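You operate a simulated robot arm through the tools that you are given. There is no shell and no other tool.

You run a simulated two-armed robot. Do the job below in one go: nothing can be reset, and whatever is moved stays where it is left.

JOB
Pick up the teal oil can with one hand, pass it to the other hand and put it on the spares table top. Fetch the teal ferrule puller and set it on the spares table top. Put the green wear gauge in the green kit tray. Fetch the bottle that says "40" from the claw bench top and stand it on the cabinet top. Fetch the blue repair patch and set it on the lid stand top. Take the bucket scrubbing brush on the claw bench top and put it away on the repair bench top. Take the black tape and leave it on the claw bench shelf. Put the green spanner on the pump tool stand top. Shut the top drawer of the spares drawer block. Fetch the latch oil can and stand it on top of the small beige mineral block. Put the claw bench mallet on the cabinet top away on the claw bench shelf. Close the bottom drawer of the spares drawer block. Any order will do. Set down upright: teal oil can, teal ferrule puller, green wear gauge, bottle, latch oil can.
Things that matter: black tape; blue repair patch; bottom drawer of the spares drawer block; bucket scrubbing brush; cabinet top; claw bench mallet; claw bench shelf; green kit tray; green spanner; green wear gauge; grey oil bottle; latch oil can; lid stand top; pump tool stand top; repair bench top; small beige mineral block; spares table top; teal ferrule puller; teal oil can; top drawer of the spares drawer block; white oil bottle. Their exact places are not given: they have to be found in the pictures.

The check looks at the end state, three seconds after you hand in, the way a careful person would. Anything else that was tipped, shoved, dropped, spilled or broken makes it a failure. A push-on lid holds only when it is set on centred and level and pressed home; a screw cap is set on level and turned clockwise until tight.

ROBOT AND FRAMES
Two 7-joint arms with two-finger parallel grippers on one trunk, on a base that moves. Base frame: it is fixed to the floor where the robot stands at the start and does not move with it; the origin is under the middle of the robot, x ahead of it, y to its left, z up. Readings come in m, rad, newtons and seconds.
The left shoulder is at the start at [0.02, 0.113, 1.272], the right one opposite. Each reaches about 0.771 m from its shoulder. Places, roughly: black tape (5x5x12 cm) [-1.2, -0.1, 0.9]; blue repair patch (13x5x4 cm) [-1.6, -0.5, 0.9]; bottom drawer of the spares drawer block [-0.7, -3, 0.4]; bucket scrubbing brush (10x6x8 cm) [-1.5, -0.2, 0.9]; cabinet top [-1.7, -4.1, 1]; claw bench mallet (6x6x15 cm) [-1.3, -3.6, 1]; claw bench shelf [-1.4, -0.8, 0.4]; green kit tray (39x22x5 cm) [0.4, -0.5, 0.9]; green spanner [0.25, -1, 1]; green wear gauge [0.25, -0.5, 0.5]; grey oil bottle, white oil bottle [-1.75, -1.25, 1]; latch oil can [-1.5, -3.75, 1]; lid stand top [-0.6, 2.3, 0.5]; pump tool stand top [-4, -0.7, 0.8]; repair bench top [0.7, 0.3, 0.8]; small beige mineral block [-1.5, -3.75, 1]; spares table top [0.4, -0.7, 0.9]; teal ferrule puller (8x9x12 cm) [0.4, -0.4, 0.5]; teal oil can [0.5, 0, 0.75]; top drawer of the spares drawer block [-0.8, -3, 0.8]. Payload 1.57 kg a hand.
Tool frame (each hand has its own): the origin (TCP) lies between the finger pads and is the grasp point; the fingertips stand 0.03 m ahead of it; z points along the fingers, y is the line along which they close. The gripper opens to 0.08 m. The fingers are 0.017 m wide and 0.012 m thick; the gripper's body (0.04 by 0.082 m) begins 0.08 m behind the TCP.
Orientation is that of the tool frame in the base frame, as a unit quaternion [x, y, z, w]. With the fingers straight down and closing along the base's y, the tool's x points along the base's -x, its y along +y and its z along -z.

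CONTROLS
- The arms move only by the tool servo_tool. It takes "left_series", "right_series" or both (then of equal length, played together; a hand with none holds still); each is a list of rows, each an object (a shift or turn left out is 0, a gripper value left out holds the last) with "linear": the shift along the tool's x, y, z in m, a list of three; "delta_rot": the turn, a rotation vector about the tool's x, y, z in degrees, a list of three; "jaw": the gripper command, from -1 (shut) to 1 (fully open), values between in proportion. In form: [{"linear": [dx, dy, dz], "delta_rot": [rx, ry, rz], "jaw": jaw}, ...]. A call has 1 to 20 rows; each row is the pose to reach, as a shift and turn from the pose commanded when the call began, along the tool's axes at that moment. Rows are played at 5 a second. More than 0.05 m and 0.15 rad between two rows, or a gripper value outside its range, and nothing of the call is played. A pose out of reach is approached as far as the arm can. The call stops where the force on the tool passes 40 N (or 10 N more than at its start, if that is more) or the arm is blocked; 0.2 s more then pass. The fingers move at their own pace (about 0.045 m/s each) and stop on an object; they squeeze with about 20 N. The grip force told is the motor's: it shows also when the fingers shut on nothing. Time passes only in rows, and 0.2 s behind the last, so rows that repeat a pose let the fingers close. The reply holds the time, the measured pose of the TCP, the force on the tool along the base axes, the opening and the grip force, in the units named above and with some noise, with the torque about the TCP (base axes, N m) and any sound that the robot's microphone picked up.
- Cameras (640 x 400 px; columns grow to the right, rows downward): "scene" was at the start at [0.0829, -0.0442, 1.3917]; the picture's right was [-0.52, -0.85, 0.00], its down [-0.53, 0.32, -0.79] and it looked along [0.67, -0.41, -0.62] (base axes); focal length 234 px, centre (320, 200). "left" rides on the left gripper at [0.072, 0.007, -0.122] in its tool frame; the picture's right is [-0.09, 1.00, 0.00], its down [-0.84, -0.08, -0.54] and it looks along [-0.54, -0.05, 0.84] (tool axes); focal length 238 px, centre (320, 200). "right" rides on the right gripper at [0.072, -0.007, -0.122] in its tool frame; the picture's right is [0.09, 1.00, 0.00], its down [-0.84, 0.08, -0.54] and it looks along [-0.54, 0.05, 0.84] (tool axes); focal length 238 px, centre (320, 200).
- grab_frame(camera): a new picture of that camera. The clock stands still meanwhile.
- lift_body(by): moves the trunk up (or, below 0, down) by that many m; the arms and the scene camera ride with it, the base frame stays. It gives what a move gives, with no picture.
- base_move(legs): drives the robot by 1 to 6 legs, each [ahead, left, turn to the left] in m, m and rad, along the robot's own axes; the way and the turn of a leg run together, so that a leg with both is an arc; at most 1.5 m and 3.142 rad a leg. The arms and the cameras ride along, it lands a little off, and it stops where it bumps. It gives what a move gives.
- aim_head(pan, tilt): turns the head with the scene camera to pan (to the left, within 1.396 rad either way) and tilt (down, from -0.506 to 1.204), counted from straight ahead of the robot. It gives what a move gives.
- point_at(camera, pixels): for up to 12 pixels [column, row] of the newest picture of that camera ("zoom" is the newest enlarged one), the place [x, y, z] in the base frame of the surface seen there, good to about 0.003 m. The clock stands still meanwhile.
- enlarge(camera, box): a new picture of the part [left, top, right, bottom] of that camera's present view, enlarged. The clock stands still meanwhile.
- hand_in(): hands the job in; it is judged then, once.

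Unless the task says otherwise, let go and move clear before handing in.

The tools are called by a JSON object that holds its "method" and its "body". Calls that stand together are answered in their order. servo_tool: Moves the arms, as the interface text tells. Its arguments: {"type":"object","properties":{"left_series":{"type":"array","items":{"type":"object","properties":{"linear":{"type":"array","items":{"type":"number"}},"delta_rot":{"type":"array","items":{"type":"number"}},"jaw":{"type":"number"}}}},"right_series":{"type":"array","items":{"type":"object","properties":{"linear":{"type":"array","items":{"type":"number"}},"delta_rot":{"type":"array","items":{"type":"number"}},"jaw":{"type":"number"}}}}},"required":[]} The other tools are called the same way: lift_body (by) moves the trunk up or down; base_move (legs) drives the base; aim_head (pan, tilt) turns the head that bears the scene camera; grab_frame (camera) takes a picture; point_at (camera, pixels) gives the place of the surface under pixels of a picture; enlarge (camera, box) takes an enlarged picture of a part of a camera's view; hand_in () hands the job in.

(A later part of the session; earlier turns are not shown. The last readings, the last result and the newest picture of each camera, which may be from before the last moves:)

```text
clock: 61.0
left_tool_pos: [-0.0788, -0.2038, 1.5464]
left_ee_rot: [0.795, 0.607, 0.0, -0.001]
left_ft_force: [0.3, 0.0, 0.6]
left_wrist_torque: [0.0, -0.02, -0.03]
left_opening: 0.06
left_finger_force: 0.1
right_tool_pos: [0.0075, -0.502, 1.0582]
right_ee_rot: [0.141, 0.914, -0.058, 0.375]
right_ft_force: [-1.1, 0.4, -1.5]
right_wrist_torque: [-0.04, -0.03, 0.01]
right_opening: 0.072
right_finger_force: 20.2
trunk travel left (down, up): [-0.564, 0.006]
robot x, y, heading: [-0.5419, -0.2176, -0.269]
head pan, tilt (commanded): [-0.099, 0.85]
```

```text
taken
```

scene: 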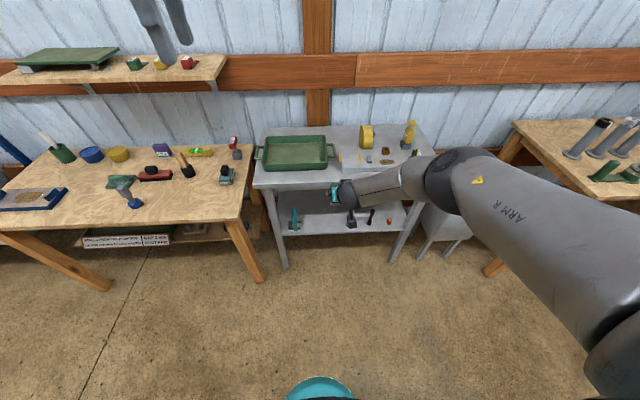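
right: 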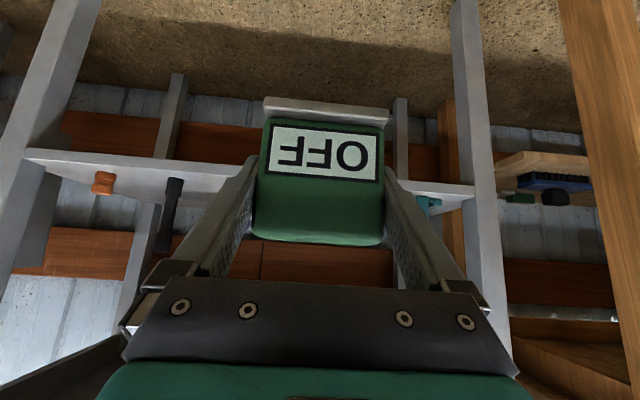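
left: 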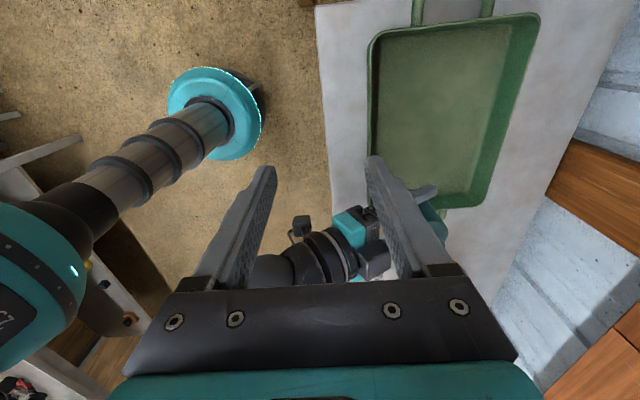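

From above I see the tray (297,152) clearly. I'll measure its floor and corners.

{"method": "enlarge", "body": {"camera": "scene", "box": [245, 115, 445, 240]}}

{"method": "point_at", "body": {"camera": "zoom", "pixels": [[70, 165], [270, 155], [85, 75], [255, 75], [160, 120], [200, 130], [230, 110], [110, 150], [250, 145], [60, 170], [160, 175], [160, 70]]}}

```text
3.20 times, centred on (345, 178) of scene
```

zoom: 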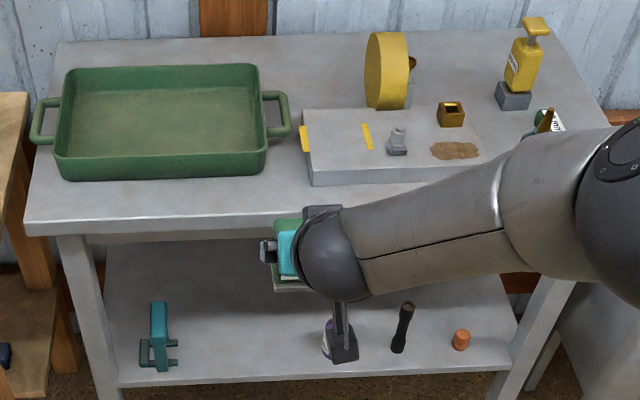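

```text
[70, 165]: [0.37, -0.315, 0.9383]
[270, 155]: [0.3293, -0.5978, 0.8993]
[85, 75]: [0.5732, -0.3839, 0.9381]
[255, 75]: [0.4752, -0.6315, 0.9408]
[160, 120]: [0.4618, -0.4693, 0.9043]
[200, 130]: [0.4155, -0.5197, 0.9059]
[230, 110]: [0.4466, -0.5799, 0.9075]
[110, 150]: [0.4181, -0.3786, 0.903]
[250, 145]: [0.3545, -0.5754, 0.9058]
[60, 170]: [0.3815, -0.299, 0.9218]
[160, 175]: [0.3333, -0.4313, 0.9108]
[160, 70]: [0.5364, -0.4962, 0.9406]
```

Tray floor is z 0.905, interior centre about [0.43,-0.49]. I'll drive forward and left so the gauge is above that.

{"method": "base_move", "body": {"legs": [[0.4, 0.127, 0]]}}

{"method": "grab_frame", "body": {"camera": "scene"}}

{"method": "grab_frame", "body": {"camera": "right"}}

```text
clock: 63.5
left_tool_pos: [0.3292, -0.1857, 1.5459]
left_ee_rot: [0.796, 0.605, 0.0, 0.0]
left_ft_force: [0.4, -0.7, 0.9]
left_wrist_torque: [0.02, 0.05, 0.02]
left_opening: 0.06
left_finger_force: 0.0
right_tool_pos: [0.4128, -0.4846, 1.0584]
right_ee_rot: [0.144, 0.914, -0.06, 0.374]
right_ft_force: [0.6, 0.5, -2.3]
right_wrist_torque: [0.02, 0.0, -0.01]
right_opening: 0.0718
right_finger_force: 20.1
trunk travel left (down, up): [-0.564, 0.006]
robot x, y, heading: [-0.1271, -0.1949, -0.273]
head pan, tilt (commanded): [-0.099, 0.85]
```

```text
taken
```

scene: 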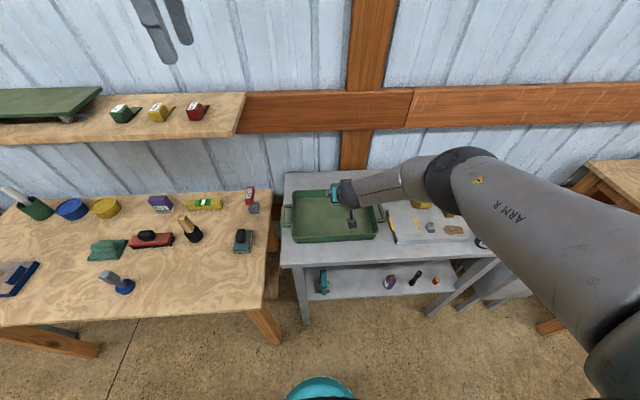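

```text
taken
```

right: 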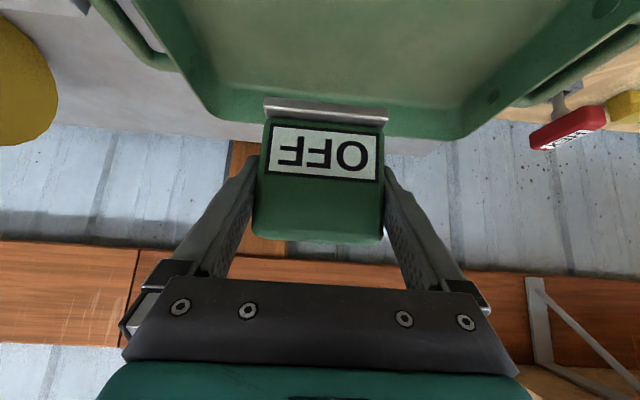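

The TCP is over the tray interior (u 0.19, v 0.166). I'll lower the trunk 9 cm then creep down.

{"method": "lift_body", "body": {"by": -0.09}}

{"method": "grab_frame", "body": {"camera": "right"}}

{"method": "lift_body", "body": {"by": -0.01}}

```text
clock: 64.7
left_tool_pos: [0.3273, -0.186, 1.4571]
left_ee_rot: [0.796, 0.605, 0.0, 0.0]
left_ft_force: [-1.0, -0.1, -0.5]
left_wrist_torque: [0.02, -0.01, 0.0]
left_opening: 0.0596
left_finger_force: 0.0
right_tool_pos: [0.4149, -0.4855, 0.9681]
right_ee_rot: [0.144, 0.913, -0.06, 0.376]
right_ft_force: [0.6, 0.7, -2.9]
right_wrist_torque: [0.01, 0.02, -0.03]
right_opening: 0.0717
right_finger_force: 19.4
trunk travel left (down, up): [-0.474, 0.096]
robot x, y, heading: [-0.1296, -0.1975, -0.272]
head pan, tilt (commanded): [-0.099, 0.85]
```

```text
taken
```

right: 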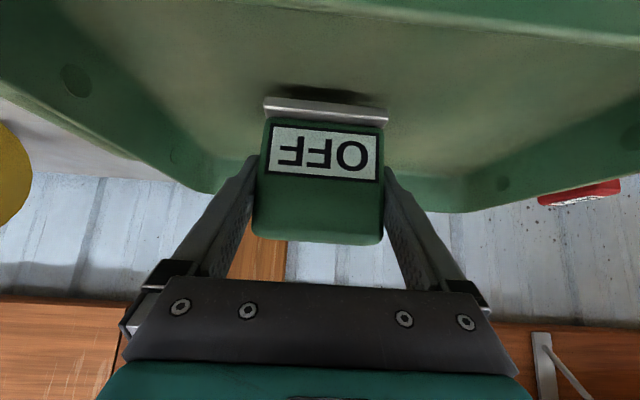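

```text
clock: 65.3
left_tool_pos: [0.3286, -0.1861, 1.4475]
left_ee_rot: [0.797, 0.605, 0.0, 0.0]
left_ft_force: [0.4, 0.5, 0.4]
left_wrist_torque: [0.0, 0.04, -0.01]
left_opening: 0.06
left_finger_force: 0.0
right_tool_pos: [0.4127, -0.4839, 0.9584]
right_ee_rot: [0.143, 0.914, -0.059, 0.375]
right_ft_force: [0.0, -0.1, -2.3]
right_wrist_torque: [0.02, 0.0, -0.04]
right_opening: 0.072
right_finger_force: 19.6
trunk travel left (down, up): [-0.464, 0.106]
robot x, y, heading: [-0.1302, -0.1989, -0.278]
head pan, tilt (commanded): [-0.099, 0.85]
```

{"method": "lift_body", "body": {"by": -0.003}}

{"method": "lift_body", "body": {"by": -0.002}}

```text
clock: 65.8
left_tool_pos: [0.3293, -0.1865, 1.4438]
left_ee_rot: [0.797, 0.604, 0.0, 0.0]
left_ft_force: [0.4, 0.4, -0.2]
left_wrist_torque: [0.02, 0.0, -0.01]
left_opening: 0.0602
left_finger_force: 0.1
right_tool_pos: [0.4142, -0.4848, 0.9538]
right_ee_rot: [0.143, 0.914, -0.06, 0.375]
right_ft_force: [0.6, 0.2, -2.5]
right_wrist_torque: [-0.02, 0.0, -0.01]
right_opening: 0.0717
right_finger_force: 19.9
trunk travel left (down, up): [-0.461, 0.109]
robot x, y, heading: [-0.1276, -0.1973, -0.275]
head pan, tilt (commanded): [-0.099, 0.85]
```

```text
clock: 66.4
left_tool_pos: [0.3275, -0.1854, 1.441]
left_ee_rot: [0.796, 0.605, 0.0, 0.0]
left_ft_force: [-0.6, -0.4, 0.4]
left_wrist_torque: [-0.01, 0.0, -0.02]
left_opening: 0.0598
left_finger_force: 0.1
right_tool_pos: [0.4139, -0.485, 0.9548]
right_ee_rot: [0.143, 0.913, -0.06, 0.377]
right_ft_force: [-1.3, 0.2, 3.6]
right_wrist_torque: [-0.15, 0.2, -0.01]
right_opening: 0.0718
right_finger_force: 19.5
trunk travel left (down, up): [-0.459, 0.111]
robot x, y, heading: [-0.1287, -0.198, -0.27]
head pan, tilt (commanded): [-0.099, 0.85]
```

Contact has begun (force +3.6 N). One more millimetre, then release.

{"method": "lift_body", "body": {"by": -0.001}}

{"method": "servo_tool", "body": {"right_series": [{"jaw": 1}, {"jaw": 1}, {"jaw": 1}]}}

{"method": "grab_frame", "body": {"camera": "right"}}

```text
clock: 66.9
left_tool_pos: [0.3274, -0.1842, 1.441]
left_ee_rot: [0.796, 0.605, 0.0, 0.0]
left_ft_force: [0.3, 0.2, -0.4]
left_wrist_torque: [0.0, -0.04, 0.01]
left_opening: 0.0598
left_finger_force: 0.1
right_tool_pos: [0.4142, -0.4847, 0.9542]
right_ee_rot: [0.144, 0.913, -0.06, 0.377]
right_ft_force: [-0.9, 0.3, 11.6]
right_wrist_torque: [-0.05, 0.35, -0.01]
right_opening: 0.0718
right_finger_force: 19.7
trunk travel left (down, up): [-0.458, 0.112]
robot x, y, heading: [-0.1271, -0.1939, -0.275]
head pan, tilt (commanded): [-0.099, 0.85]
```

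```text
clock: 67.7
left_tool_pos: [0.3278, -0.1859, 1.4403]
left_ee_rot: [0.796, 0.605, 0.0, 0.0]
left_ft_force: [0.0, -0.3, 0.5]
left_wrist_torque: [-0.02, -0.03, -0.01]
left_opening: 0.06
left_finger_force: 0.1
right_tool_pos: [0.4137, -0.4835, 0.9522]
right_ee_rot: [0.144, 0.914, -0.06, 0.375]
right_ft_force: [-0.2, -0.2, -0.5]
right_wrist_torque: [-0.04, -0.02, 0.0]
right_opening: 0.0803
right_finger_force: 0.0
trunk travel left (down, up): [-0.458, 0.112]
robot x, y, heading: [-0.1298, -0.197, -0.277]
head pan, tilt (commanded): [-0.099, 0.85]
```

```text
taken
```

right: 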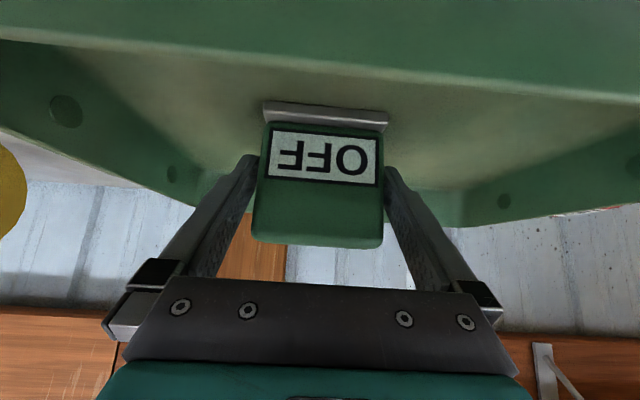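

Released with small gaps on both sides. I'll retract along the finger axis, then view.

{"method": "servo_tool", "body": {"right_series": [{"linear": [0, 0, -0.02], "jaw": 1}, {"linear": [0, 0, -0.04]}, {"linear": [0, 0, -0.07]}, {"linear": [0, 0, -0.1]}, {"linear": [0, 0, -0.12]}]}}

{"method": "grab_frame", "body": {"camera": "right"}}

{"method": "grab_frame", "body": {"camera": "scene"}}

```text
clock: 68.9
left_tool_pos: [0.3278, -0.1853, 1.44]
left_ee_rot: [0.797, 0.604, 0.0, -0.001]
left_ft_force: [-0.7, -0.1, 0.3]
left_wrist_torque: [0.02, -0.03, 0.02]
left_opening: 0.06
left_finger_force: 0.2
right_tool_pos: [0.3336, -0.4587, 1.0396]
right_ee_rot: [0.144, 0.914, -0.06, 0.375]
right_ft_force: [0.7, -0.3, 0.4]
right_wrist_torque: [0.01, 0.01, 0.0]
right_opening: 0.0799
right_finger_force: 0.1
trunk travel left (down, up): [-0.458, 0.112]
robot x, y, heading: [-0.1301, -0.1983, -0.276]
head pan, tilt (commanded): [-0.099, 0.85]
```

```text
taken
```

right: 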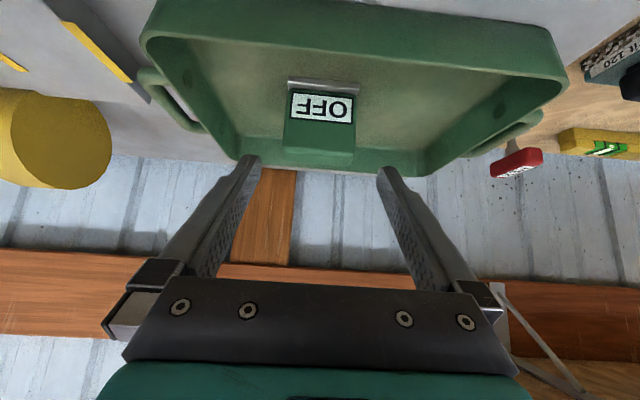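

```text
taken
```

scene: 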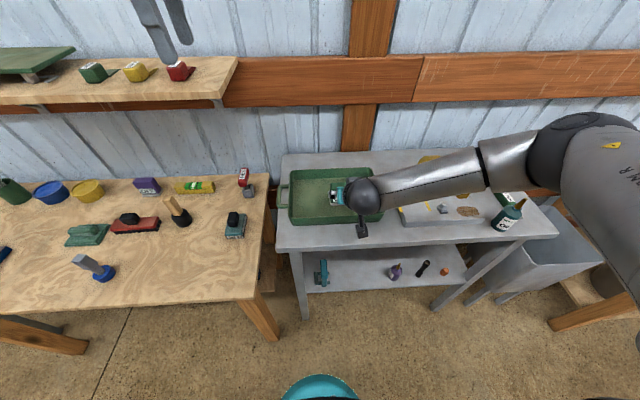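

The gauge stands upright in the tray (right pic 320,120). Next the green spanner with the left hand: I'll back off, raise slightly, and strafe right, checking the space first.

{"method": "base_move", "body": {"legs": [[-0.3, 0, 0]]}}

{"method": "aim_head", "body": {"pan": -0.9, "tilt": 0.6}}

{"method": "grab_frame", "body": {"camera": "scene"}}

```text
clock: 70.9
left_tool_pos: [0.0364, -0.105, 1.4401]
left_ee_rot: [0.8, 0.6, -0.001, 0.0]
left_ft_force: [-0.4, -0.1, 0.4]
left_wrist_torque: [0.01, 0.03, -0.01]
left_opening: 0.06
left_finger_force: 0.1
right_tool_pos: [0.0398, -0.3794, 1.0376]
right_ee_rot: [0.148, 0.913, -0.061, 0.375]
right_ft_force: [0.4, 0.3, -0.3]
right_wrist_torque: [0.01, 0.0, -0.03]
right_opening: 0.08
right_finger_force: 0.1
trunk travel left (down, up): [-0.458, 0.112]
robot x, y, heading: [-0.4201, -0.1119, -0.284]
head pan, tilt (commanded): [-0.099, 0.85]
```

```text
clock: 72.1
left_tool_pos: [0.0378, -0.1057, 1.4409]
left_ee_rot: [0.8, 0.6, 0.0, 0.0]
left_ft_force: [-0.1, 0.4, -0.5]
left_wrist_torque: [0.01, 0.03, 0.01]
left_opening: 0.0599
left_finger_force: 0.1
right_tool_pos: [0.0401, -0.3798, 1.0368]
right_ee_rot: [0.148, 0.913, -0.061, 0.376]
right_ft_force: [-0.4, 1.3, 0.2]
right_wrist_torque: [0.02, -0.01, 0.0]
right_opening: 0.0799
right_finger_force: 0.0
trunk travel left (down, up): [-0.458, 0.112]
robot x, y, heading: [-0.4176, -0.1136, -0.287]
head pan, tilt (commanded): [-0.901, 0.6]
```

```text
taken
```

scene: 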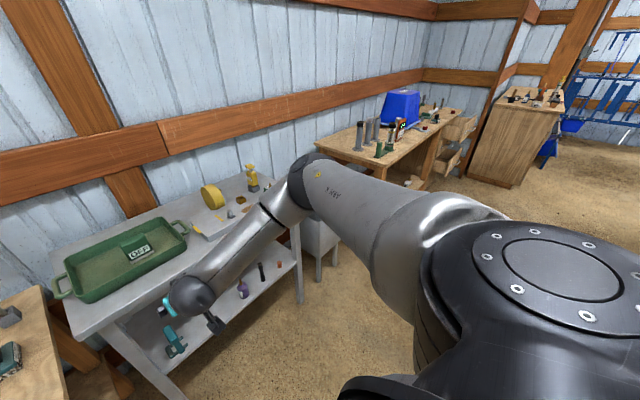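

The way to the right looks clear; the next bench is at around (400,140). I'll strafe right 0.78 m and look again.

{"method": "base_move", "body": {"legs": [[0, -0.78, 0]]}}

{"method": "aim_head", "body": {"pan": 0.0, "tilt": 0.8}}

{"method": "grab_frame", "body": {"camera": "scene"}}

```text
clock: 76.2
left_tool_pos: [-0.1733, -0.8358, 1.4403]
left_ee_rot: [0.798, 0.603, 0.0, 0.001]
left_ft_force: [-0.4, -0.5, 0.3]
left_wrist_torque: [0.0, 0.01, 0.03]
left_opening: 0.0597
left_finger_force: 0.0
right_tool_pos: [-0.1686, -1.1075, 1.038]
right_ee_rot: [0.145, 0.913, -0.06, 0.376]
right_ft_force: [0.9, -0.3, -0.5]
right_wrist_torque: [0.02, 0.0, -0.01]
right_opening: 0.08
right_finger_force: 0.1
trunk travel left (down, up): [-0.458, 0.112]
robot x, y, heading: [-0.6316, -0.8439, -0.277]
head pan, tilt (commanded): [-0.901, 0.6]
```

```text
clock: 77.4
left_tool_pos: [-0.174, -0.8356, 1.4404]
left_ee_rot: [0.798, 0.603, -0.001, 0.0]
left_ft_force: [0.8, 0.7, 0.6]
left_wrist_torque: [0.01, -0.01, 0.02]
left_opening: 0.06
left_finger_force: 0.1
right_tool_pos: [-0.1694, -1.1078, 1.0384]
right_ee_rot: [0.145, 0.914, -0.06, 0.375]
right_ft_force: [-0.5, -0.1, 0.1]
right_wrist_torque: [-0.02, 0.0, -0.01]
right_opening: 0.0803
right_finger_force: 0.2
trunk travel left (down, up): [-0.458, 0.112]
robot x, y, heading: [-0.6291, -0.845, -0.276]
head pan, tilt (commanded): [0.0, 0.799]
```

```text
taken
```

scene: 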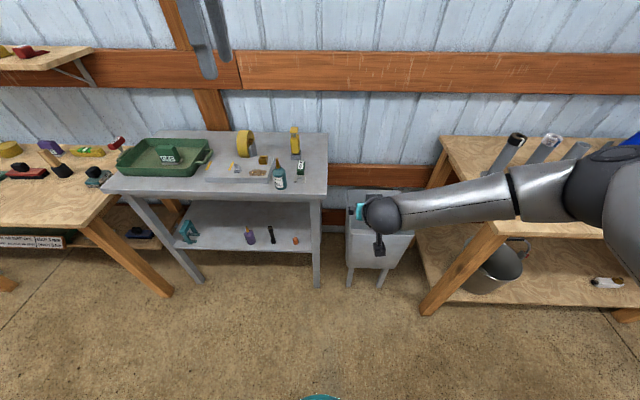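

{"method": "enlarge", "body": {"camera": "scene", "box": [230, 120, 350, 195]}}

{"method": "point_at", "body": {"camera": "zoom", "pixels": [[375, 220], [390, 240], [370, 260], [400, 275], [375, 270], [375, 285], [400, 290], [355, 230], [520, 370], [350, 190], [330, 180], [270, 310]]}}

```text
5.33 times, centred on (290, 158) of scene
```

zoom: 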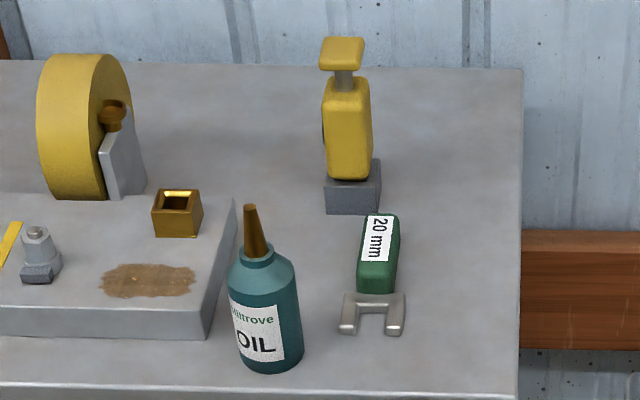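

```text
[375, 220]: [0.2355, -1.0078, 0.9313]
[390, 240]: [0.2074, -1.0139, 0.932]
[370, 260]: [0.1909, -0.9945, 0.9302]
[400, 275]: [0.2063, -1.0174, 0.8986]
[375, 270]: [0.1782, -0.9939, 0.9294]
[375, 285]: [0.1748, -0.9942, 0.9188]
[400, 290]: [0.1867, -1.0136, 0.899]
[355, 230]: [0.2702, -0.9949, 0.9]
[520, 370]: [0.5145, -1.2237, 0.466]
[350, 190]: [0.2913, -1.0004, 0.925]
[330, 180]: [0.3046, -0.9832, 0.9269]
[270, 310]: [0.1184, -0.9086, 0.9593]
```

The spanner's handle is ~3 cm wide, 3.2 cm high, centred at [0.21,-1.003], axis yaw about -14°. I'll roll the left hand back so it closes across the handle and raise the right hand.

{"method": "servo_tool", "body": {"left_series": [{"linear": [0, 0.007, 0], "delta_rot": [0, 0, -7.7], "jaw": 1}, {"linear": [0, 0.014, 0], "delta_rot": [0, 0, -15.4]}, {"linear": [0, 0.021, 0], "delta_rot": [0, 0, -23.1]}, {"linear": [0, 0.028, 0], "delta_rot": [0, 0, -30.8]}, {"linear": [0, 0.035, 0], "delta_rot": [0, 0, -38.5]}, {"linear": [0, 0.042, 0], "delta_rot": [0, 0, -46.1]}, {"linear": [0, 0.049, 0], "delta_rot": [0, 0, -53.8]}, {"linear": [0, 0.056, 0], "delta_rot": [0, 0, -61.5]}, {"linear": [0, 0.063, 0], "delta_rot": [0, 0, -69.2]}, {"linear": [0, 0.07, 0], "delta_rot": [0, 0, -76.9]}, {"linear": [0, 0.078, 0], "delta_rot": [0, 0, -84.5]}, {"linear": [0, 0.085, 0], "delta_rot": [0, 0, -92.2]}, {"linear": [0, 0.085, 0], "delta_rot": [0, 0, -92.2]}], "right_series": [{"linear": [-0.01, 0, -0.01], "jaw": 1}, {"linear": [-0.02, 0, -0.02]}, {"linear": [-0.03, 0, -0.03]}, {"linear": [-0.04, 0, -0.04]}, {"linear": [-0.05, 0, -0.05]}, {"linear": [-0.06, 0, -0.06]}, {"linear": [-0.07, 0, -0.07]}, {"linear": [-0.08, 0, -0.08]}, {"linear": [-0.09, 0, -0.09]}, {"linear": [-0.1, 0, -0.1]}, {"linear": [-0.1, 0, -0.1]}, {"linear": [-0.1, 0, -0.1]}, {"linear": [-0.1, 0, -0.1]}]}}

{"method": "base_move", "body": {"legs": [[0.33, -0.056, 0]]}}

{"method": "grab_frame", "body": {"camera": "left"}}

{"method": "grab_frame", "body": {"camera": "scene"}}

```text
clock: 80.2
left_tool_pos: [-0.0914, -0.8564, 1.4405]
left_ee_rot: [0.117, 0.993, 0.0, 0.0]
left_ft_force: [-0.1, 0.0, 0.2]
left_wrist_torque: [-0.01, 0.01, 0.03]
left_opening: 0.08
left_finger_force: 0.1
right_tool_pos: [-0.1692, -1.1063, 1.179]
right_ee_rot: [0.145, 0.913, -0.061, 0.376]
right_ft_force: [-0.1, 0.0, 0.5]
right_wrist_torque: [0.03, 0.01, 0.01]
right_opening: 0.0798
right_finger_force: 0.0
trunk travel left (down, up): [-0.458, 0.112]
robot x, y, heading: [-0.6331, -0.8432, -0.277]
head pan, tilt (commanded): [0.0, 0.799]
```

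```text
clock: 82.4
left_tool_pos: [0.2163, -1.0102, 1.4411]
left_ee_rot: [0.122, 0.993, 0.0, 0.0]
left_ft_force: [-0.3, -0.6, -0.9]
left_wrist_torque: [-0.03, 0.05, -0.02]
left_opening: 0.0799
left_finger_force: 0.0
right_tool_pos: [0.1365, -1.2593, 1.1777]
right_ee_rot: [0.149, 0.913, -0.062, 0.375]
right_ft_force: [-0.2, 0.9, -0.3]
right_wrist_torque: [-0.02, 0.02, 0.01]
right_opening: 0.0802
right_finger_force: 0.1
trunk travel left (down, up): [-0.458, 0.112]
robot x, y, heading: [-0.3235, -0.9898, -0.287]
head pan, tilt (commanded): [0.0, 0.799]
```

```text
taken
```

left: 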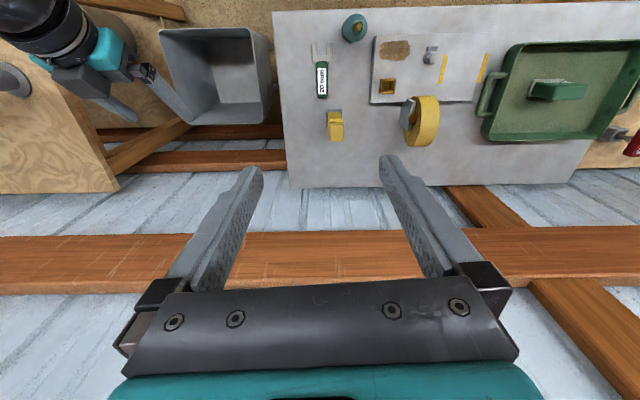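

```text
taken
```

scene: 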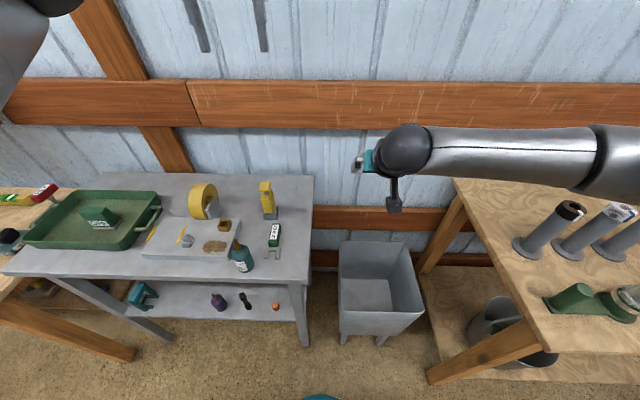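

The left hand is above the spanner (handle at (321,80) in the left view). I'll lower the trunk 0.2 m and then check alignment.

{"method": "lift_body", "body": {"by": -0.2}}

{"method": "enlarge", "body": {"camera": "left", "box": [240, 0, 420, 112]}}

```text
clock: 84.6
left_tool_pos: [0.2165, -1.0104, 1.2404]
left_ee_rot: [0.121, 0.993, 0.0, 0.0]
left_ft_force: [-0.5, 0.0, 0.4]
left_wrist_torque: [-0.04, 0.0, 0.02]
left_opening: 0.0803
left_finger_force: 0.1
right_tool_pos: [0.1368, -1.2592, 0.9788]
right_ee_rot: [0.148, 0.913, -0.062, 0.375]
right_ft_force: [0.1, 0.4, -0.8]
right_wrist_torque: [-0.01, 0.0, 0.01]
right_opening: 0.0801
right_finger_force: 0.1
trunk travel left (down, up): [-0.258, 0.312]
robot x, y, heading: [-0.3248, -0.9931, -0.287]
head pan, tilt (commanded): [0.0, 0.799]
```

```text
3.56 times, centred on (330, 56) of left
```

zoom: 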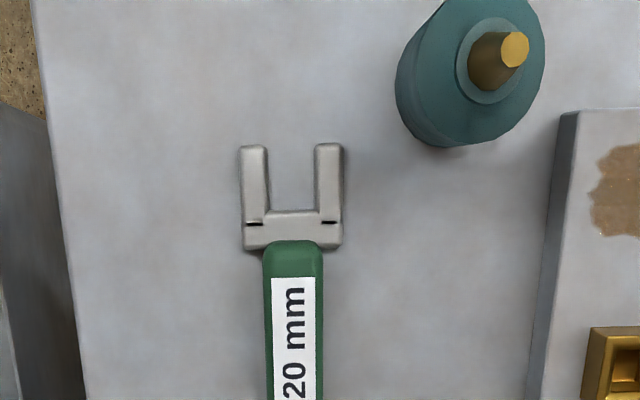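

{"method": "grab_frame", "body": {"camera": "left"}}

{"method": "enlarge", "body": {"camera": "left", "box": [280, 30, 376, 150]}}

{"method": "point_at", "body": {"camera": "left", "pixels": [[323, 72], [323, 90], [323, 105], [315, 90], [330, 90], [323, 112], [310, 60], [336, 60], [335, 130], [350, 140], [323, 120], [335, 115]]}}

```text
taken
```

left: 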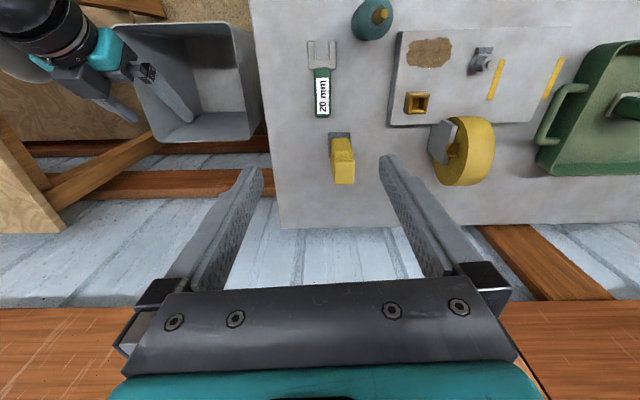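

```text
3.33 times, centred on (328, 90) of left
```

zoom: 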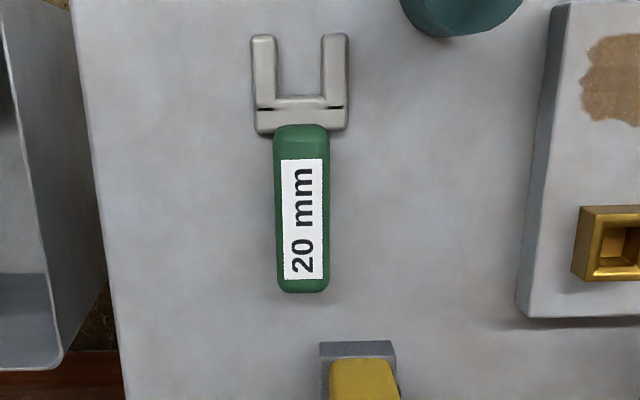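

```text
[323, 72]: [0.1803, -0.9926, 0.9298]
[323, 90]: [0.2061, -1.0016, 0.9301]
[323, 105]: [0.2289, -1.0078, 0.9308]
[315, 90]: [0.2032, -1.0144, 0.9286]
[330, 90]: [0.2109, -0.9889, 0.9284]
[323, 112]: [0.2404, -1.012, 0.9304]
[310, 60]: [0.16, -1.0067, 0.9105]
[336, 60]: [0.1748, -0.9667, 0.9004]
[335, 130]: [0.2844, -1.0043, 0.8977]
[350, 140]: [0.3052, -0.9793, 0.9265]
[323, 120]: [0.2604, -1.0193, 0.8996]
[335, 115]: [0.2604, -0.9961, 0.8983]
```

The handle axis is at yaw -18°, centre line through [0.203,-1.0005]. I'll correct position and yaw while descending to z 0.99, then check.

{"method": "servo_tool", "body": {"left_series": [{"linear": [0.004, 0.002, 0.04], "delta_rot": [0, 0, 1], "jaw": 1}, {"linear": [0.008, 0.004, 0.08], "delta_rot": [0, 0, 2]}, {"linear": [0.012, 0.005, 0.12], "delta_rot": [0, 0, 3]}, {"linear": [0.0155, 0.0064, 0.16], "delta_rot": [0, 0, 4]}, {"linear": [0.0155, 0.0064, 0.2], "delta_rot": [0, 0, 4]}, {"linear": [0.0155, 0.0064, 0.24], "delta_rot": [0, 0, 4]}, {"linear": [0.0155, 0.0064, 0.25], "delta_rot": [0, 0, 4]}, {"linear": [0.0155, 0.0064, 0.25], "delta_rot": [0, 0, 4]}]}}

{"method": "grab_frame", "body": {"camera": "left"}}

```text
clock: 86.4
left_tool_pos: [0.2006, -0.9996, 0.9896]
left_ee_rot: [0.156, 0.988, -0.001, 0.0]
left_ft_force: [-0.4, -0.3, 0.4]
left_wrist_torque: [0.02, -0.02, 0.0]
left_opening: 0.0799
left_finger_force: 0.0
right_tool_pos: [0.1357, -1.2596, 0.9775]
right_ee_rot: [0.149, 0.913, -0.062, 0.376]
right_ft_force: [-0.3, 0.1, -0.3]
right_wrist_torque: [0.04, 0.03, 0.03]
right_opening: 0.0799
right_finger_force: 0.0
trunk travel left (down, up): [-0.258, 0.312]
robot x, y, heading: [-0.3225, -0.9955, -0.281]
head pan, tilt (commanded): [0.0, 0.799]
```

```text
taken
```

left: 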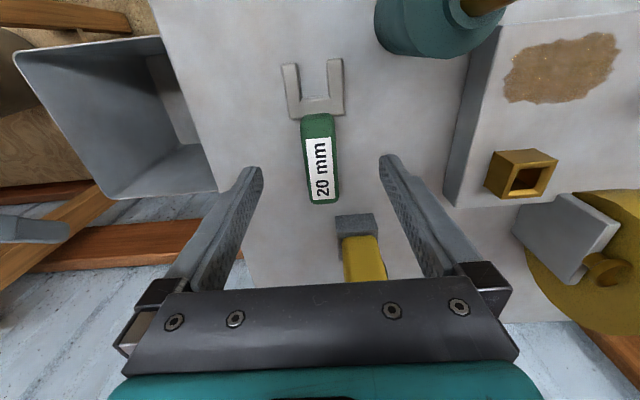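

The handle lies centred between the fingers. I'll check the yellow dispenser's height (360,255) relative to the gripper before the last descent.

{"method": "point_at", "body": {"camera": "left", "pixels": [[355, 242], [372, 242], [362, 260], [362, 275], [380, 278], [345, 230], [365, 220], [322, 130], [322, 190]]}}

```text
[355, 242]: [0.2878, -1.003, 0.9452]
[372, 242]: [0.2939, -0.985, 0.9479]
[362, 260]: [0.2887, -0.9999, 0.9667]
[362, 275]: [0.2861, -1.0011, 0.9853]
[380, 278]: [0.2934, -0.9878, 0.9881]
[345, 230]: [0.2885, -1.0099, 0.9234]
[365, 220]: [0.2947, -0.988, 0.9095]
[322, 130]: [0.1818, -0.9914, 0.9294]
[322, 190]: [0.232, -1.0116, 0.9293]
```

The dispenser's front is 8.5 cm beyond the TCP, enough clearance. I'll descend 5.4 cm and close on the handle.

{"method": "servo_tool", "body": {"left_series": [{"linear": [0, 0, 0.02], "jaw": 1}, {"linear": [0, 0, 0.04]}, {"linear": [0, 0, 0.053]}, {"linear": [0, 0, 0.053]}, {"linear": [0, 0, 0.053], "jaw": -1}, {"linear": [0, 0, 0.053], "jaw": -1}, {"linear": [0, 0, 0.053], "jaw": -1}, {"linear": [0, 0, 0.053], "jaw": -1}, {"linear": [0, 0, 0.053], "jaw": -1}]}}

{"method": "grab_frame", "body": {"camera": "left"}}

```text
clock: 88.4
left_tool_pos: [0.2028, -0.9985, 0.9368]
left_ee_rot: [0.157, 0.988, 0.0, 0.0]
left_ft_force: [0.5, -0.8, -0.1]
left_wrist_torque: [-0.06, -0.04, -0.05]
left_opening: 0.0276
left_finger_force: 20.3
right_tool_pos: [0.1365, -1.2594, 0.9785]
right_ee_rot: [0.15, 0.913, -0.063, 0.375]
right_ft_force: [0.0, 0.7, 0.3]
right_wrist_torque: [0.0, 0.01, 0.04]
right_opening: 0.0802
right_finger_force: 0.0
trunk travel left (down, up): [-0.258, 0.312]
robot x, y, heading: [-0.3245, -0.995, -0.282]
head pan, tilt (commanded): [0.0, 0.799]
```

```text
taken
```

left: 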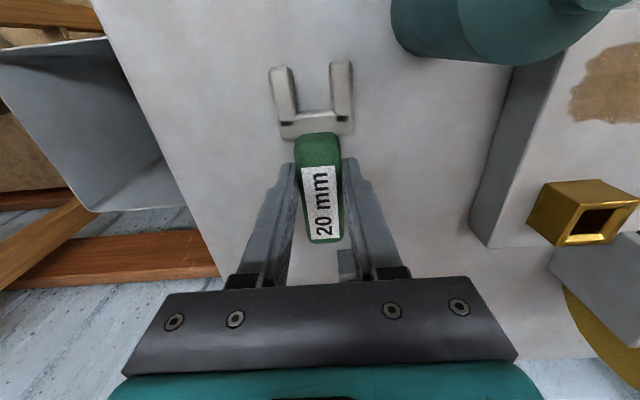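

Spanner gripped (0.028). I'll lift it straight up 0.2 m and back away.

{"method": "servo_tool", "body": {"left_series": [{"linear": [0, 0, -0.03], "jaw": -1}, {"linear": [0, 0, -0.07]}, {"linear": [0, 0, -0.11]}, {"linear": [0, 0, -0.15]}, {"linear": [0, 0, -0.19]}, {"linear": [0, 0, -0.22]}]}}

{"method": "base_move", "body": {"legs": [[-0.33, 0, 0]]}}

{"method": "grab_frame", "body": {"camera": "left"}}

{"method": "grab_frame", "body": {"camera": "scene"}}

```text
clock: 89.8
left_tool_pos: [0.2017, -0.9973, 1.1581]
left_ee_rot: [0.156, 0.988, 0.0, -0.001]
left_ft_force: [-0.4, -0.4, -2.1]
left_wrist_torque: [0.01, 0.01, 0.0]
left_opening: 0.0278
left_finger_force: 19.7
right_tool_pos: [0.1365, -1.259, 0.9791]
right_ee_rot: [0.149, 0.913, -0.062, 0.375]
right_ft_force: [-0.4, -0.6, 0.4]
right_wrist_torque: [0.01, -0.01, -0.02]
right_opening: 0.08
right_finger_force: 0.1
trunk travel left (down, up): [-0.258, 0.312]
robot x, y, heading: [-0.3258, -0.9937, -0.291]
head pan, tilt (commanded): [0.0, 0.799]
```

```text
clock: 92.0
left_tool_pos: [-0.1074, -0.9048, 1.1574]
left_ee_rot: [0.155, 0.988, 0.0, -0.001]
left_ft_force: [0.7, -0.1, -0.7]
left_wrist_torque: [-0.01, 0.04, -0.01]
left_opening: 0.0275
left_finger_force: 20.4
right_tool_pos: [-0.1735, -1.1671, 0.9783]
right_ee_rot: [0.147, 0.913, -0.062, 0.376]
right_ft_force: [-0.7, -0.1, 0.0]
right_wrist_torque: [-0.01, -0.01, -0.03]
right_opening: 0.0798
right_finger_force: 0.1
trunk travel left (down, up): [-0.258, 0.312]
robot x, y, heading: [-0.634, -0.9044, -0.286]
head pan, tilt (commanded): [0.0, 0.799]
```

```text
taken
```

left: 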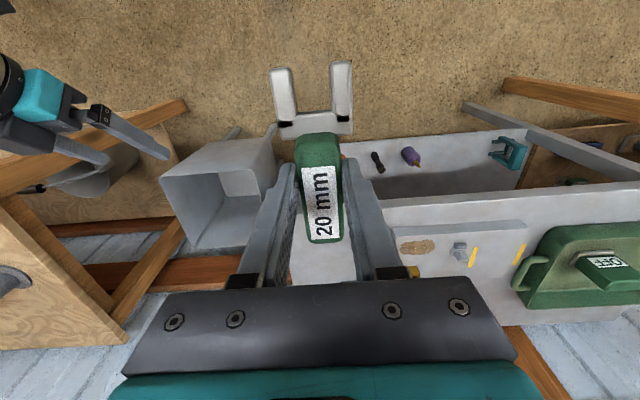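

```text
taken
```

scene: 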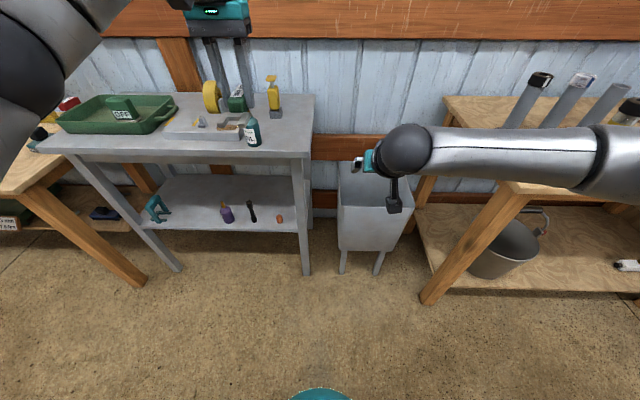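

The spanner is held securely. Now the puller with the right hand: I'll raise the left hand, strafe left in front of the puller, and lower the trunk.

{"method": "servo_tool", "body": {"left_series": [{"linear": [0, 0, -0.04], "jaw": -1}, {"linear": [0.01, 0, -0.08]}, {"linear": [0.02, 0, -0.12]}, {"linear": [0.03, 0, -0.16]}, {"linear": [0.04, 0, -0.2]}]}}

{"method": "base_move", "body": {"legs": [[-0.02, 0.9, -0.028]]}}

{"method": "lift_body", "body": {"by": -0.255}}

{"method": "grab_frame", "body": {"camera": "scene"}}

{"method": "grab_frame", "body": {"camera": "right"}}

```text
clock: 93.2
left_tool_pos: [-0.1565, -0.8842, 1.3423]
left_ee_rot: [0.155, 0.988, -0.002, 0.001]
left_ft_force: [1.2, -0.9, -0.9]
left_wrist_torque: [-0.09, 0.03, 0.0]
left_opening: 0.0277
left_finger_force: 20.2
left hand out of reach, approached as far as the arm can: row 5
right_tool_pos: [-0.1711, -1.1639, 0.978]
right_ee_rot: [0.146, 0.913, -0.062, 0.375]
right_ft_force: [0.8, 0.2, -0.1]
right_wrist_torque: [-0.04, 0.04, -0.03]
right_opening: 0.0801
right_finger_force: 0.0
trunk travel left (down, up): [-0.258, 0.312]
robot x, y, heading: [-0.6334, -0.904, -0.285]
head pan, tilt (commanded): [0.0, 0.799]
```

```text
clock: 98.0
left_tool_pos: [0.0963, -0.0278, 1.3424]
left_ee_rot: [0.174, 0.985, 0.0, 0.0]
left_ft_force: [0.7, 0.2, -1.3]
left_wrist_torque: [-0.03, 0.01, -0.01]
left_opening: 0.0276
left_finger_force: 20.3
right_tool_pos: [0.0698, -0.3057, 0.9791]
right_ee_rot: [0.165, 0.91, -0.069, 0.374]
right_ft_force: [-0.4, 0.3, 0.8]
right_wrist_torque: [-0.01, -0.01, 0.0]
right_opening: 0.0798
right_finger_force: 0.1
trunk travel left (down, up): [-0.258, 0.312]
robot x, y, heading: [-0.3801, -0.0223, -0.321]
head pan, tilt (commanded): [0.0, 0.799]
```

```text
clock: 100.6
left_tool_pos: [0.0966, -0.0265, 1.0865]
left_ee_rot: [0.175, 0.985, 0.0, 0.0]
left_ft_force: [-0.2, -0.6, -1.9]
left_wrist_torque: [0.02, 0.03, -0.02]
left_opening: 0.0279
left_finger_force: 20.3
right_tool_pos: [0.0705, -0.3047, 0.7232]
right_ee_rot: [0.164, 0.91, -0.067, 0.374]
right_ft_force: [0.4, 0.2, 0.5]
right_wrist_torque: [-0.01, -0.01, 0.0]
right_opening: 0.08
right_finger_force: 0.0
trunk travel left (down, up): [-0.003, 0.567]
robot x, y, heading: [-0.3787, -0.0218, -0.32]
head pan, tilt (commanded): [0.0, 0.799]
```

```text
taken
```

scene: 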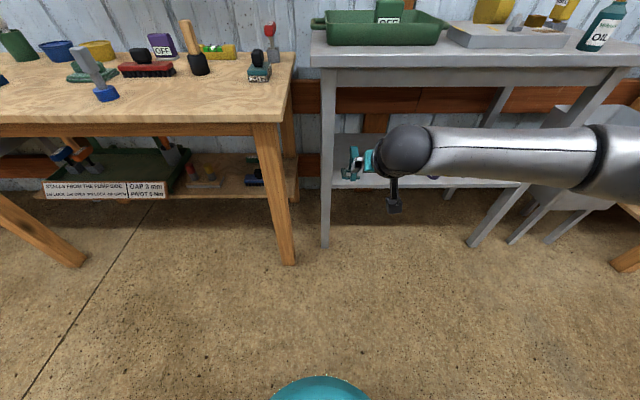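

```text
taken
```

right: 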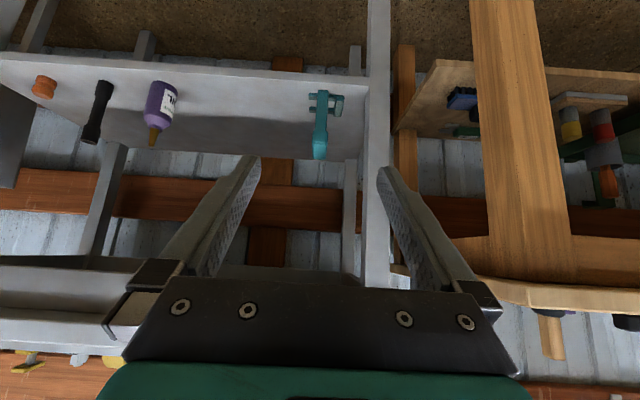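

The puller is at (320,125) in the right view with the table leg just right of it (365–390). I'll measure both.

{"method": "enlarge", "body": {"camera": "right", "box": [270, 70, 430, 170]}}

{"method": "point_at", "body": {"camera": "zoom", "pixels": [[200, 345], [200, 300], [200, 250], [180, 340], [225, 340], [180, 95], [290, 110], [205, 200], [390, 100], [390, 200], [390, 300], [385, 390]]}}

```text
4.00 times, centred on (350, 120) of right
```

zoom: 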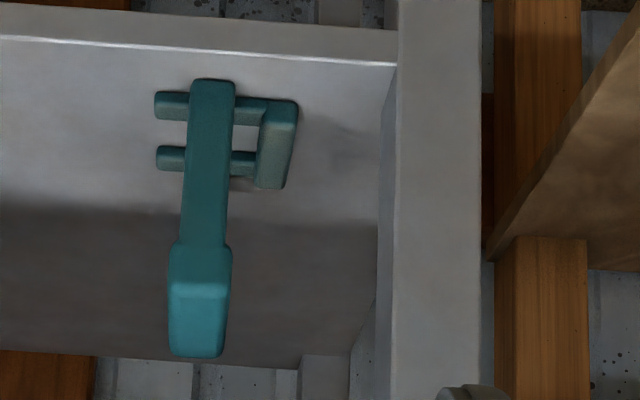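

```text
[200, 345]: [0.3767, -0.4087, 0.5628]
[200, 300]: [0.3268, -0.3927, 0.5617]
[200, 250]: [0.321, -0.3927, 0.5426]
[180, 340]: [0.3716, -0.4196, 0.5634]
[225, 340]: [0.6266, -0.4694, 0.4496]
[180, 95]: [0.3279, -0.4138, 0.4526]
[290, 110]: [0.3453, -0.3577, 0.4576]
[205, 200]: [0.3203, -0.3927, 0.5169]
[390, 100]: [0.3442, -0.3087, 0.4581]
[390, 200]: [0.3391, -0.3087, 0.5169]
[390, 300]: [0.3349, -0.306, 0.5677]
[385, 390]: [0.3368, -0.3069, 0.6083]
```

The top bar runs along yaw -18° at z 0.563, about 3 cm wide, and the leg's inner face is 8 cm to the left. I'll lower and extend the right hand, then drive forward 0.2 m.

{"method": "servo_tool", "body": {"right_series": [{"linear": [0.016, 0.002, 0.033], "delta_rot": [-0.6, 0, -0.6], "jaw": 0.7}, {"linear": [0.032, 0.004, 0.066], "delta_rot": [-1.2, 0, -1.2]}, {"linear": [0.048, 0.006, 0.1], "delta_rot": [-1.84, 0, -1.84]}, {"linear": [0.063, 0.0079, 0.132], "delta_rot": [-1.84, 0, -1.84]}, {"linear": [0.0778, 0.0079, 0.1626], "delta_rot": [-1.84, 0, -1.84]}, {"linear": [0.0778, 0.0079, 0.1626], "delta_rot": [-1.84, 0, -1.84]}]}}

{"method": "grab_frame", "body": {"camera": "right"}}

```text
clock: 102.0
left_tool_pos: [0.0965, -0.027, 1.0863]
left_ee_rot: [0.175, 0.985, 0.0, 0.0]
left_ft_force: [-0.1, 0.1, -0.7]
left_wrist_torque: [0.0, 0.01, 0.0]
left_opening: 0.0277
left_finger_force: 20.2
right_tool_pos: [0.127, -0.3192, 0.5543]
right_ee_rot: [0.144, 0.914, -0.059, 0.375]
right_ft_force: [0.4, 0.0, 0.7]
right_wrist_torque: [-0.02, 0.02, 0.02]
right_opening: 0.068
right_finger_force: 0.0
trunk travel left (down, up): [-0.003, 0.567]
robot x, y, heading: [-0.3818, -0.0252, -0.322]
head pan, tilt (commanded): [0.0, 0.799]
```

```text
taken
```

right: 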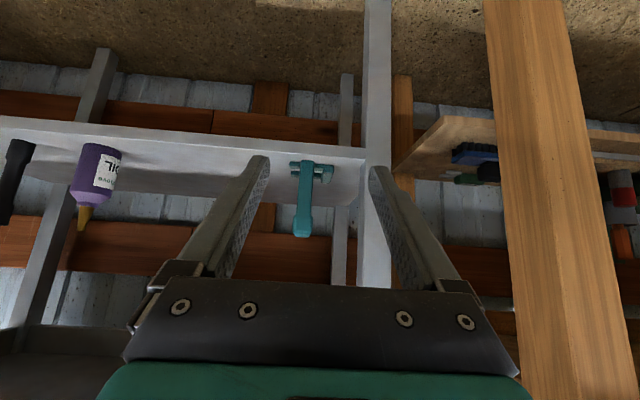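

I need 0.238 m forward and 9 mm right to the bar. I'll drive 0.2 m ahead and 8 mm right, then check.

{"method": "base_move", "body": {"legs": [[0.195, -0.008, 0]]}}

{"method": "grab_frame", "body": {"camera": "right"}}

{"method": "point_at", "body": {"camera": "right", "pixels": [[310, 190], [310, 170], [310, 210], [320, 200], [312, 240], [312, 270]]}}

```text
clock: 103.6
left_tool_pos: [0.2846, -0.0988, 1.0868]
left_ee_rot: [0.175, 0.985, -0.001, 0.001]
left_ft_force: [-0.3, 0.7, -1.2]
left_wrist_torque: [-0.04, -0.01, 0.0]
left_opening: 0.0275
left_finger_force: 20.3
right_tool_pos: [0.3156, -0.3886, 0.5542]
right_ee_rot: [0.145, 0.913, -0.06, 0.376]
right_ft_force: [0.8, 0.8, 0.2]
right_wrist_torque: [0.0, -0.01, 0.01]
right_opening: 0.0679
right_finger_force: 0.0
trunk travel left (down, up): [-0.003, 0.567]
robot x, y, heading: [-0.1936, -0.0912, -0.323]
head pan, tilt (commanded): [0.0, 0.799]
```

```text
taken
```

right: 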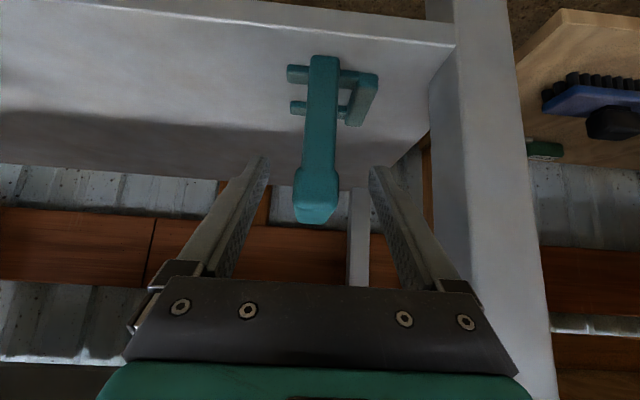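

```text
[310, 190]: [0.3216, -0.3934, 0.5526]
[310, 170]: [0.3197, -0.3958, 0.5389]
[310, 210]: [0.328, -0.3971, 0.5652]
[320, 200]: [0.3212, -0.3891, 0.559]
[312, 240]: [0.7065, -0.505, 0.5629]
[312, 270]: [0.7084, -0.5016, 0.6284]
```

The bar is centred between the fingers. I'll move 3.7 cm further forward and close.

{"method": "servo_tool", "body": {"right_series": [{"linear": [-0.013, 0, 0.013], "jaw": 0.7}, {"linear": [-0.026, 0, 0.026]}, {"linear": [-0.026, 0, 0.026]}, {"linear": [-0.026, 0, 0.026], "jaw": -1}, {"linear": [-0.026, 0, 0.026], "jaw": -1}, {"linear": [-0.026, 0, 0.026], "jaw": -1}, {"linear": [-0.026, 0, 0.026], "jaw": -1}]}}

{"method": "grab_frame", "body": {"camera": "right"}}

```text
clock: 105.2
left_tool_pos: [0.2836, -0.099, 1.0876]
left_ee_rot: [0.175, 0.985, 0.0, 0.001]
left_ft_force: [0.4, -0.9, -1.4]
left_wrist_torque: [0.02, -0.02, 0.0]
left_opening: 0.0275
left_finger_force: 19.9
right_tool_pos: [0.3492, -0.4004, 0.5538]
right_ee_rot: [0.145, 0.914, -0.06, 0.375]
right_ft_force: [0.0, -0.8, 1.5]
right_wrist_torque: [-0.06, -0.06, -0.04]
right_opening: 0.03
right_finger_force: 20.4
trunk travel left (down, up): [-0.003, 0.567]
robot x, y, heading: [-0.1938, -0.0955, -0.321]
head pan, tilt (commanded): [0.0, 0.799]
```

```text
taken
```

right: 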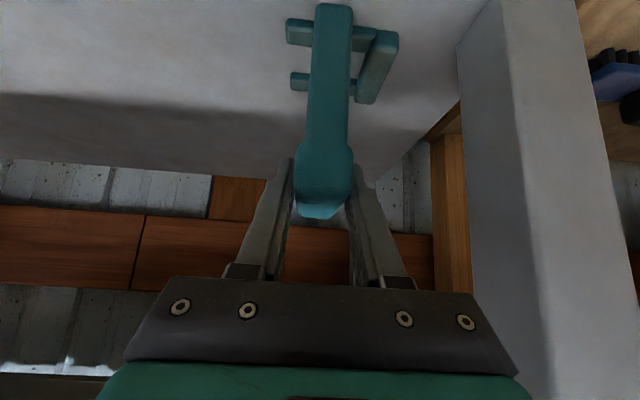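

Gripped at 0.030 m opening. I'll lift 4 cm with the trunk and verify that the puller hangs straight.

{"method": "lift_body", "body": {"by": 0.04}}

{"method": "grab_frame", "body": {"camera": "right"}}

```text
clock: 106.0
left_tool_pos: [0.2852, -0.0997, 1.127]
left_ee_rot: [0.175, 0.985, 0.0, -0.001]
left_ft_force: [0.0, -0.8, -0.8]
left_wrist_torque: [0.01, -0.02, -0.02]
left_opening: 0.0277
left_finger_force: 20.2
right_tool_pos: [0.3482, -0.3994, 0.5942]
right_ee_rot: [0.145, 0.914, -0.061, 0.375]
right_ft_force: [-0.5, -0.1, -1.8]
right_wrist_torque: [0.0, 0.02, 0.03]
right_opening: 0.0297
right_finger_force: 20.0
trunk travel left (down, up): [-0.043, 0.527]
robot x, y, heading: [-0.1918, -0.093, -0.327]
head pan, tilt (commanded): [0.0, 0.799]
```

```text
taken
```

right: 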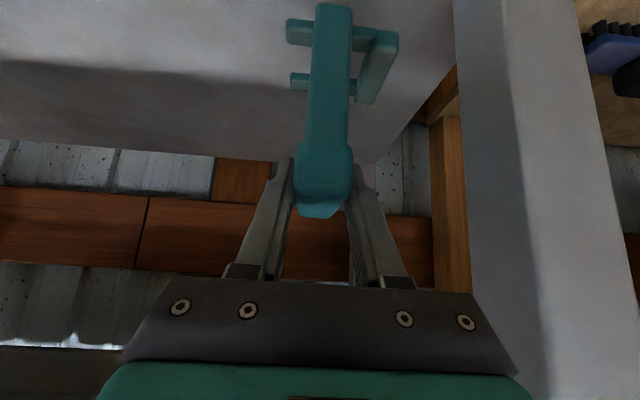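

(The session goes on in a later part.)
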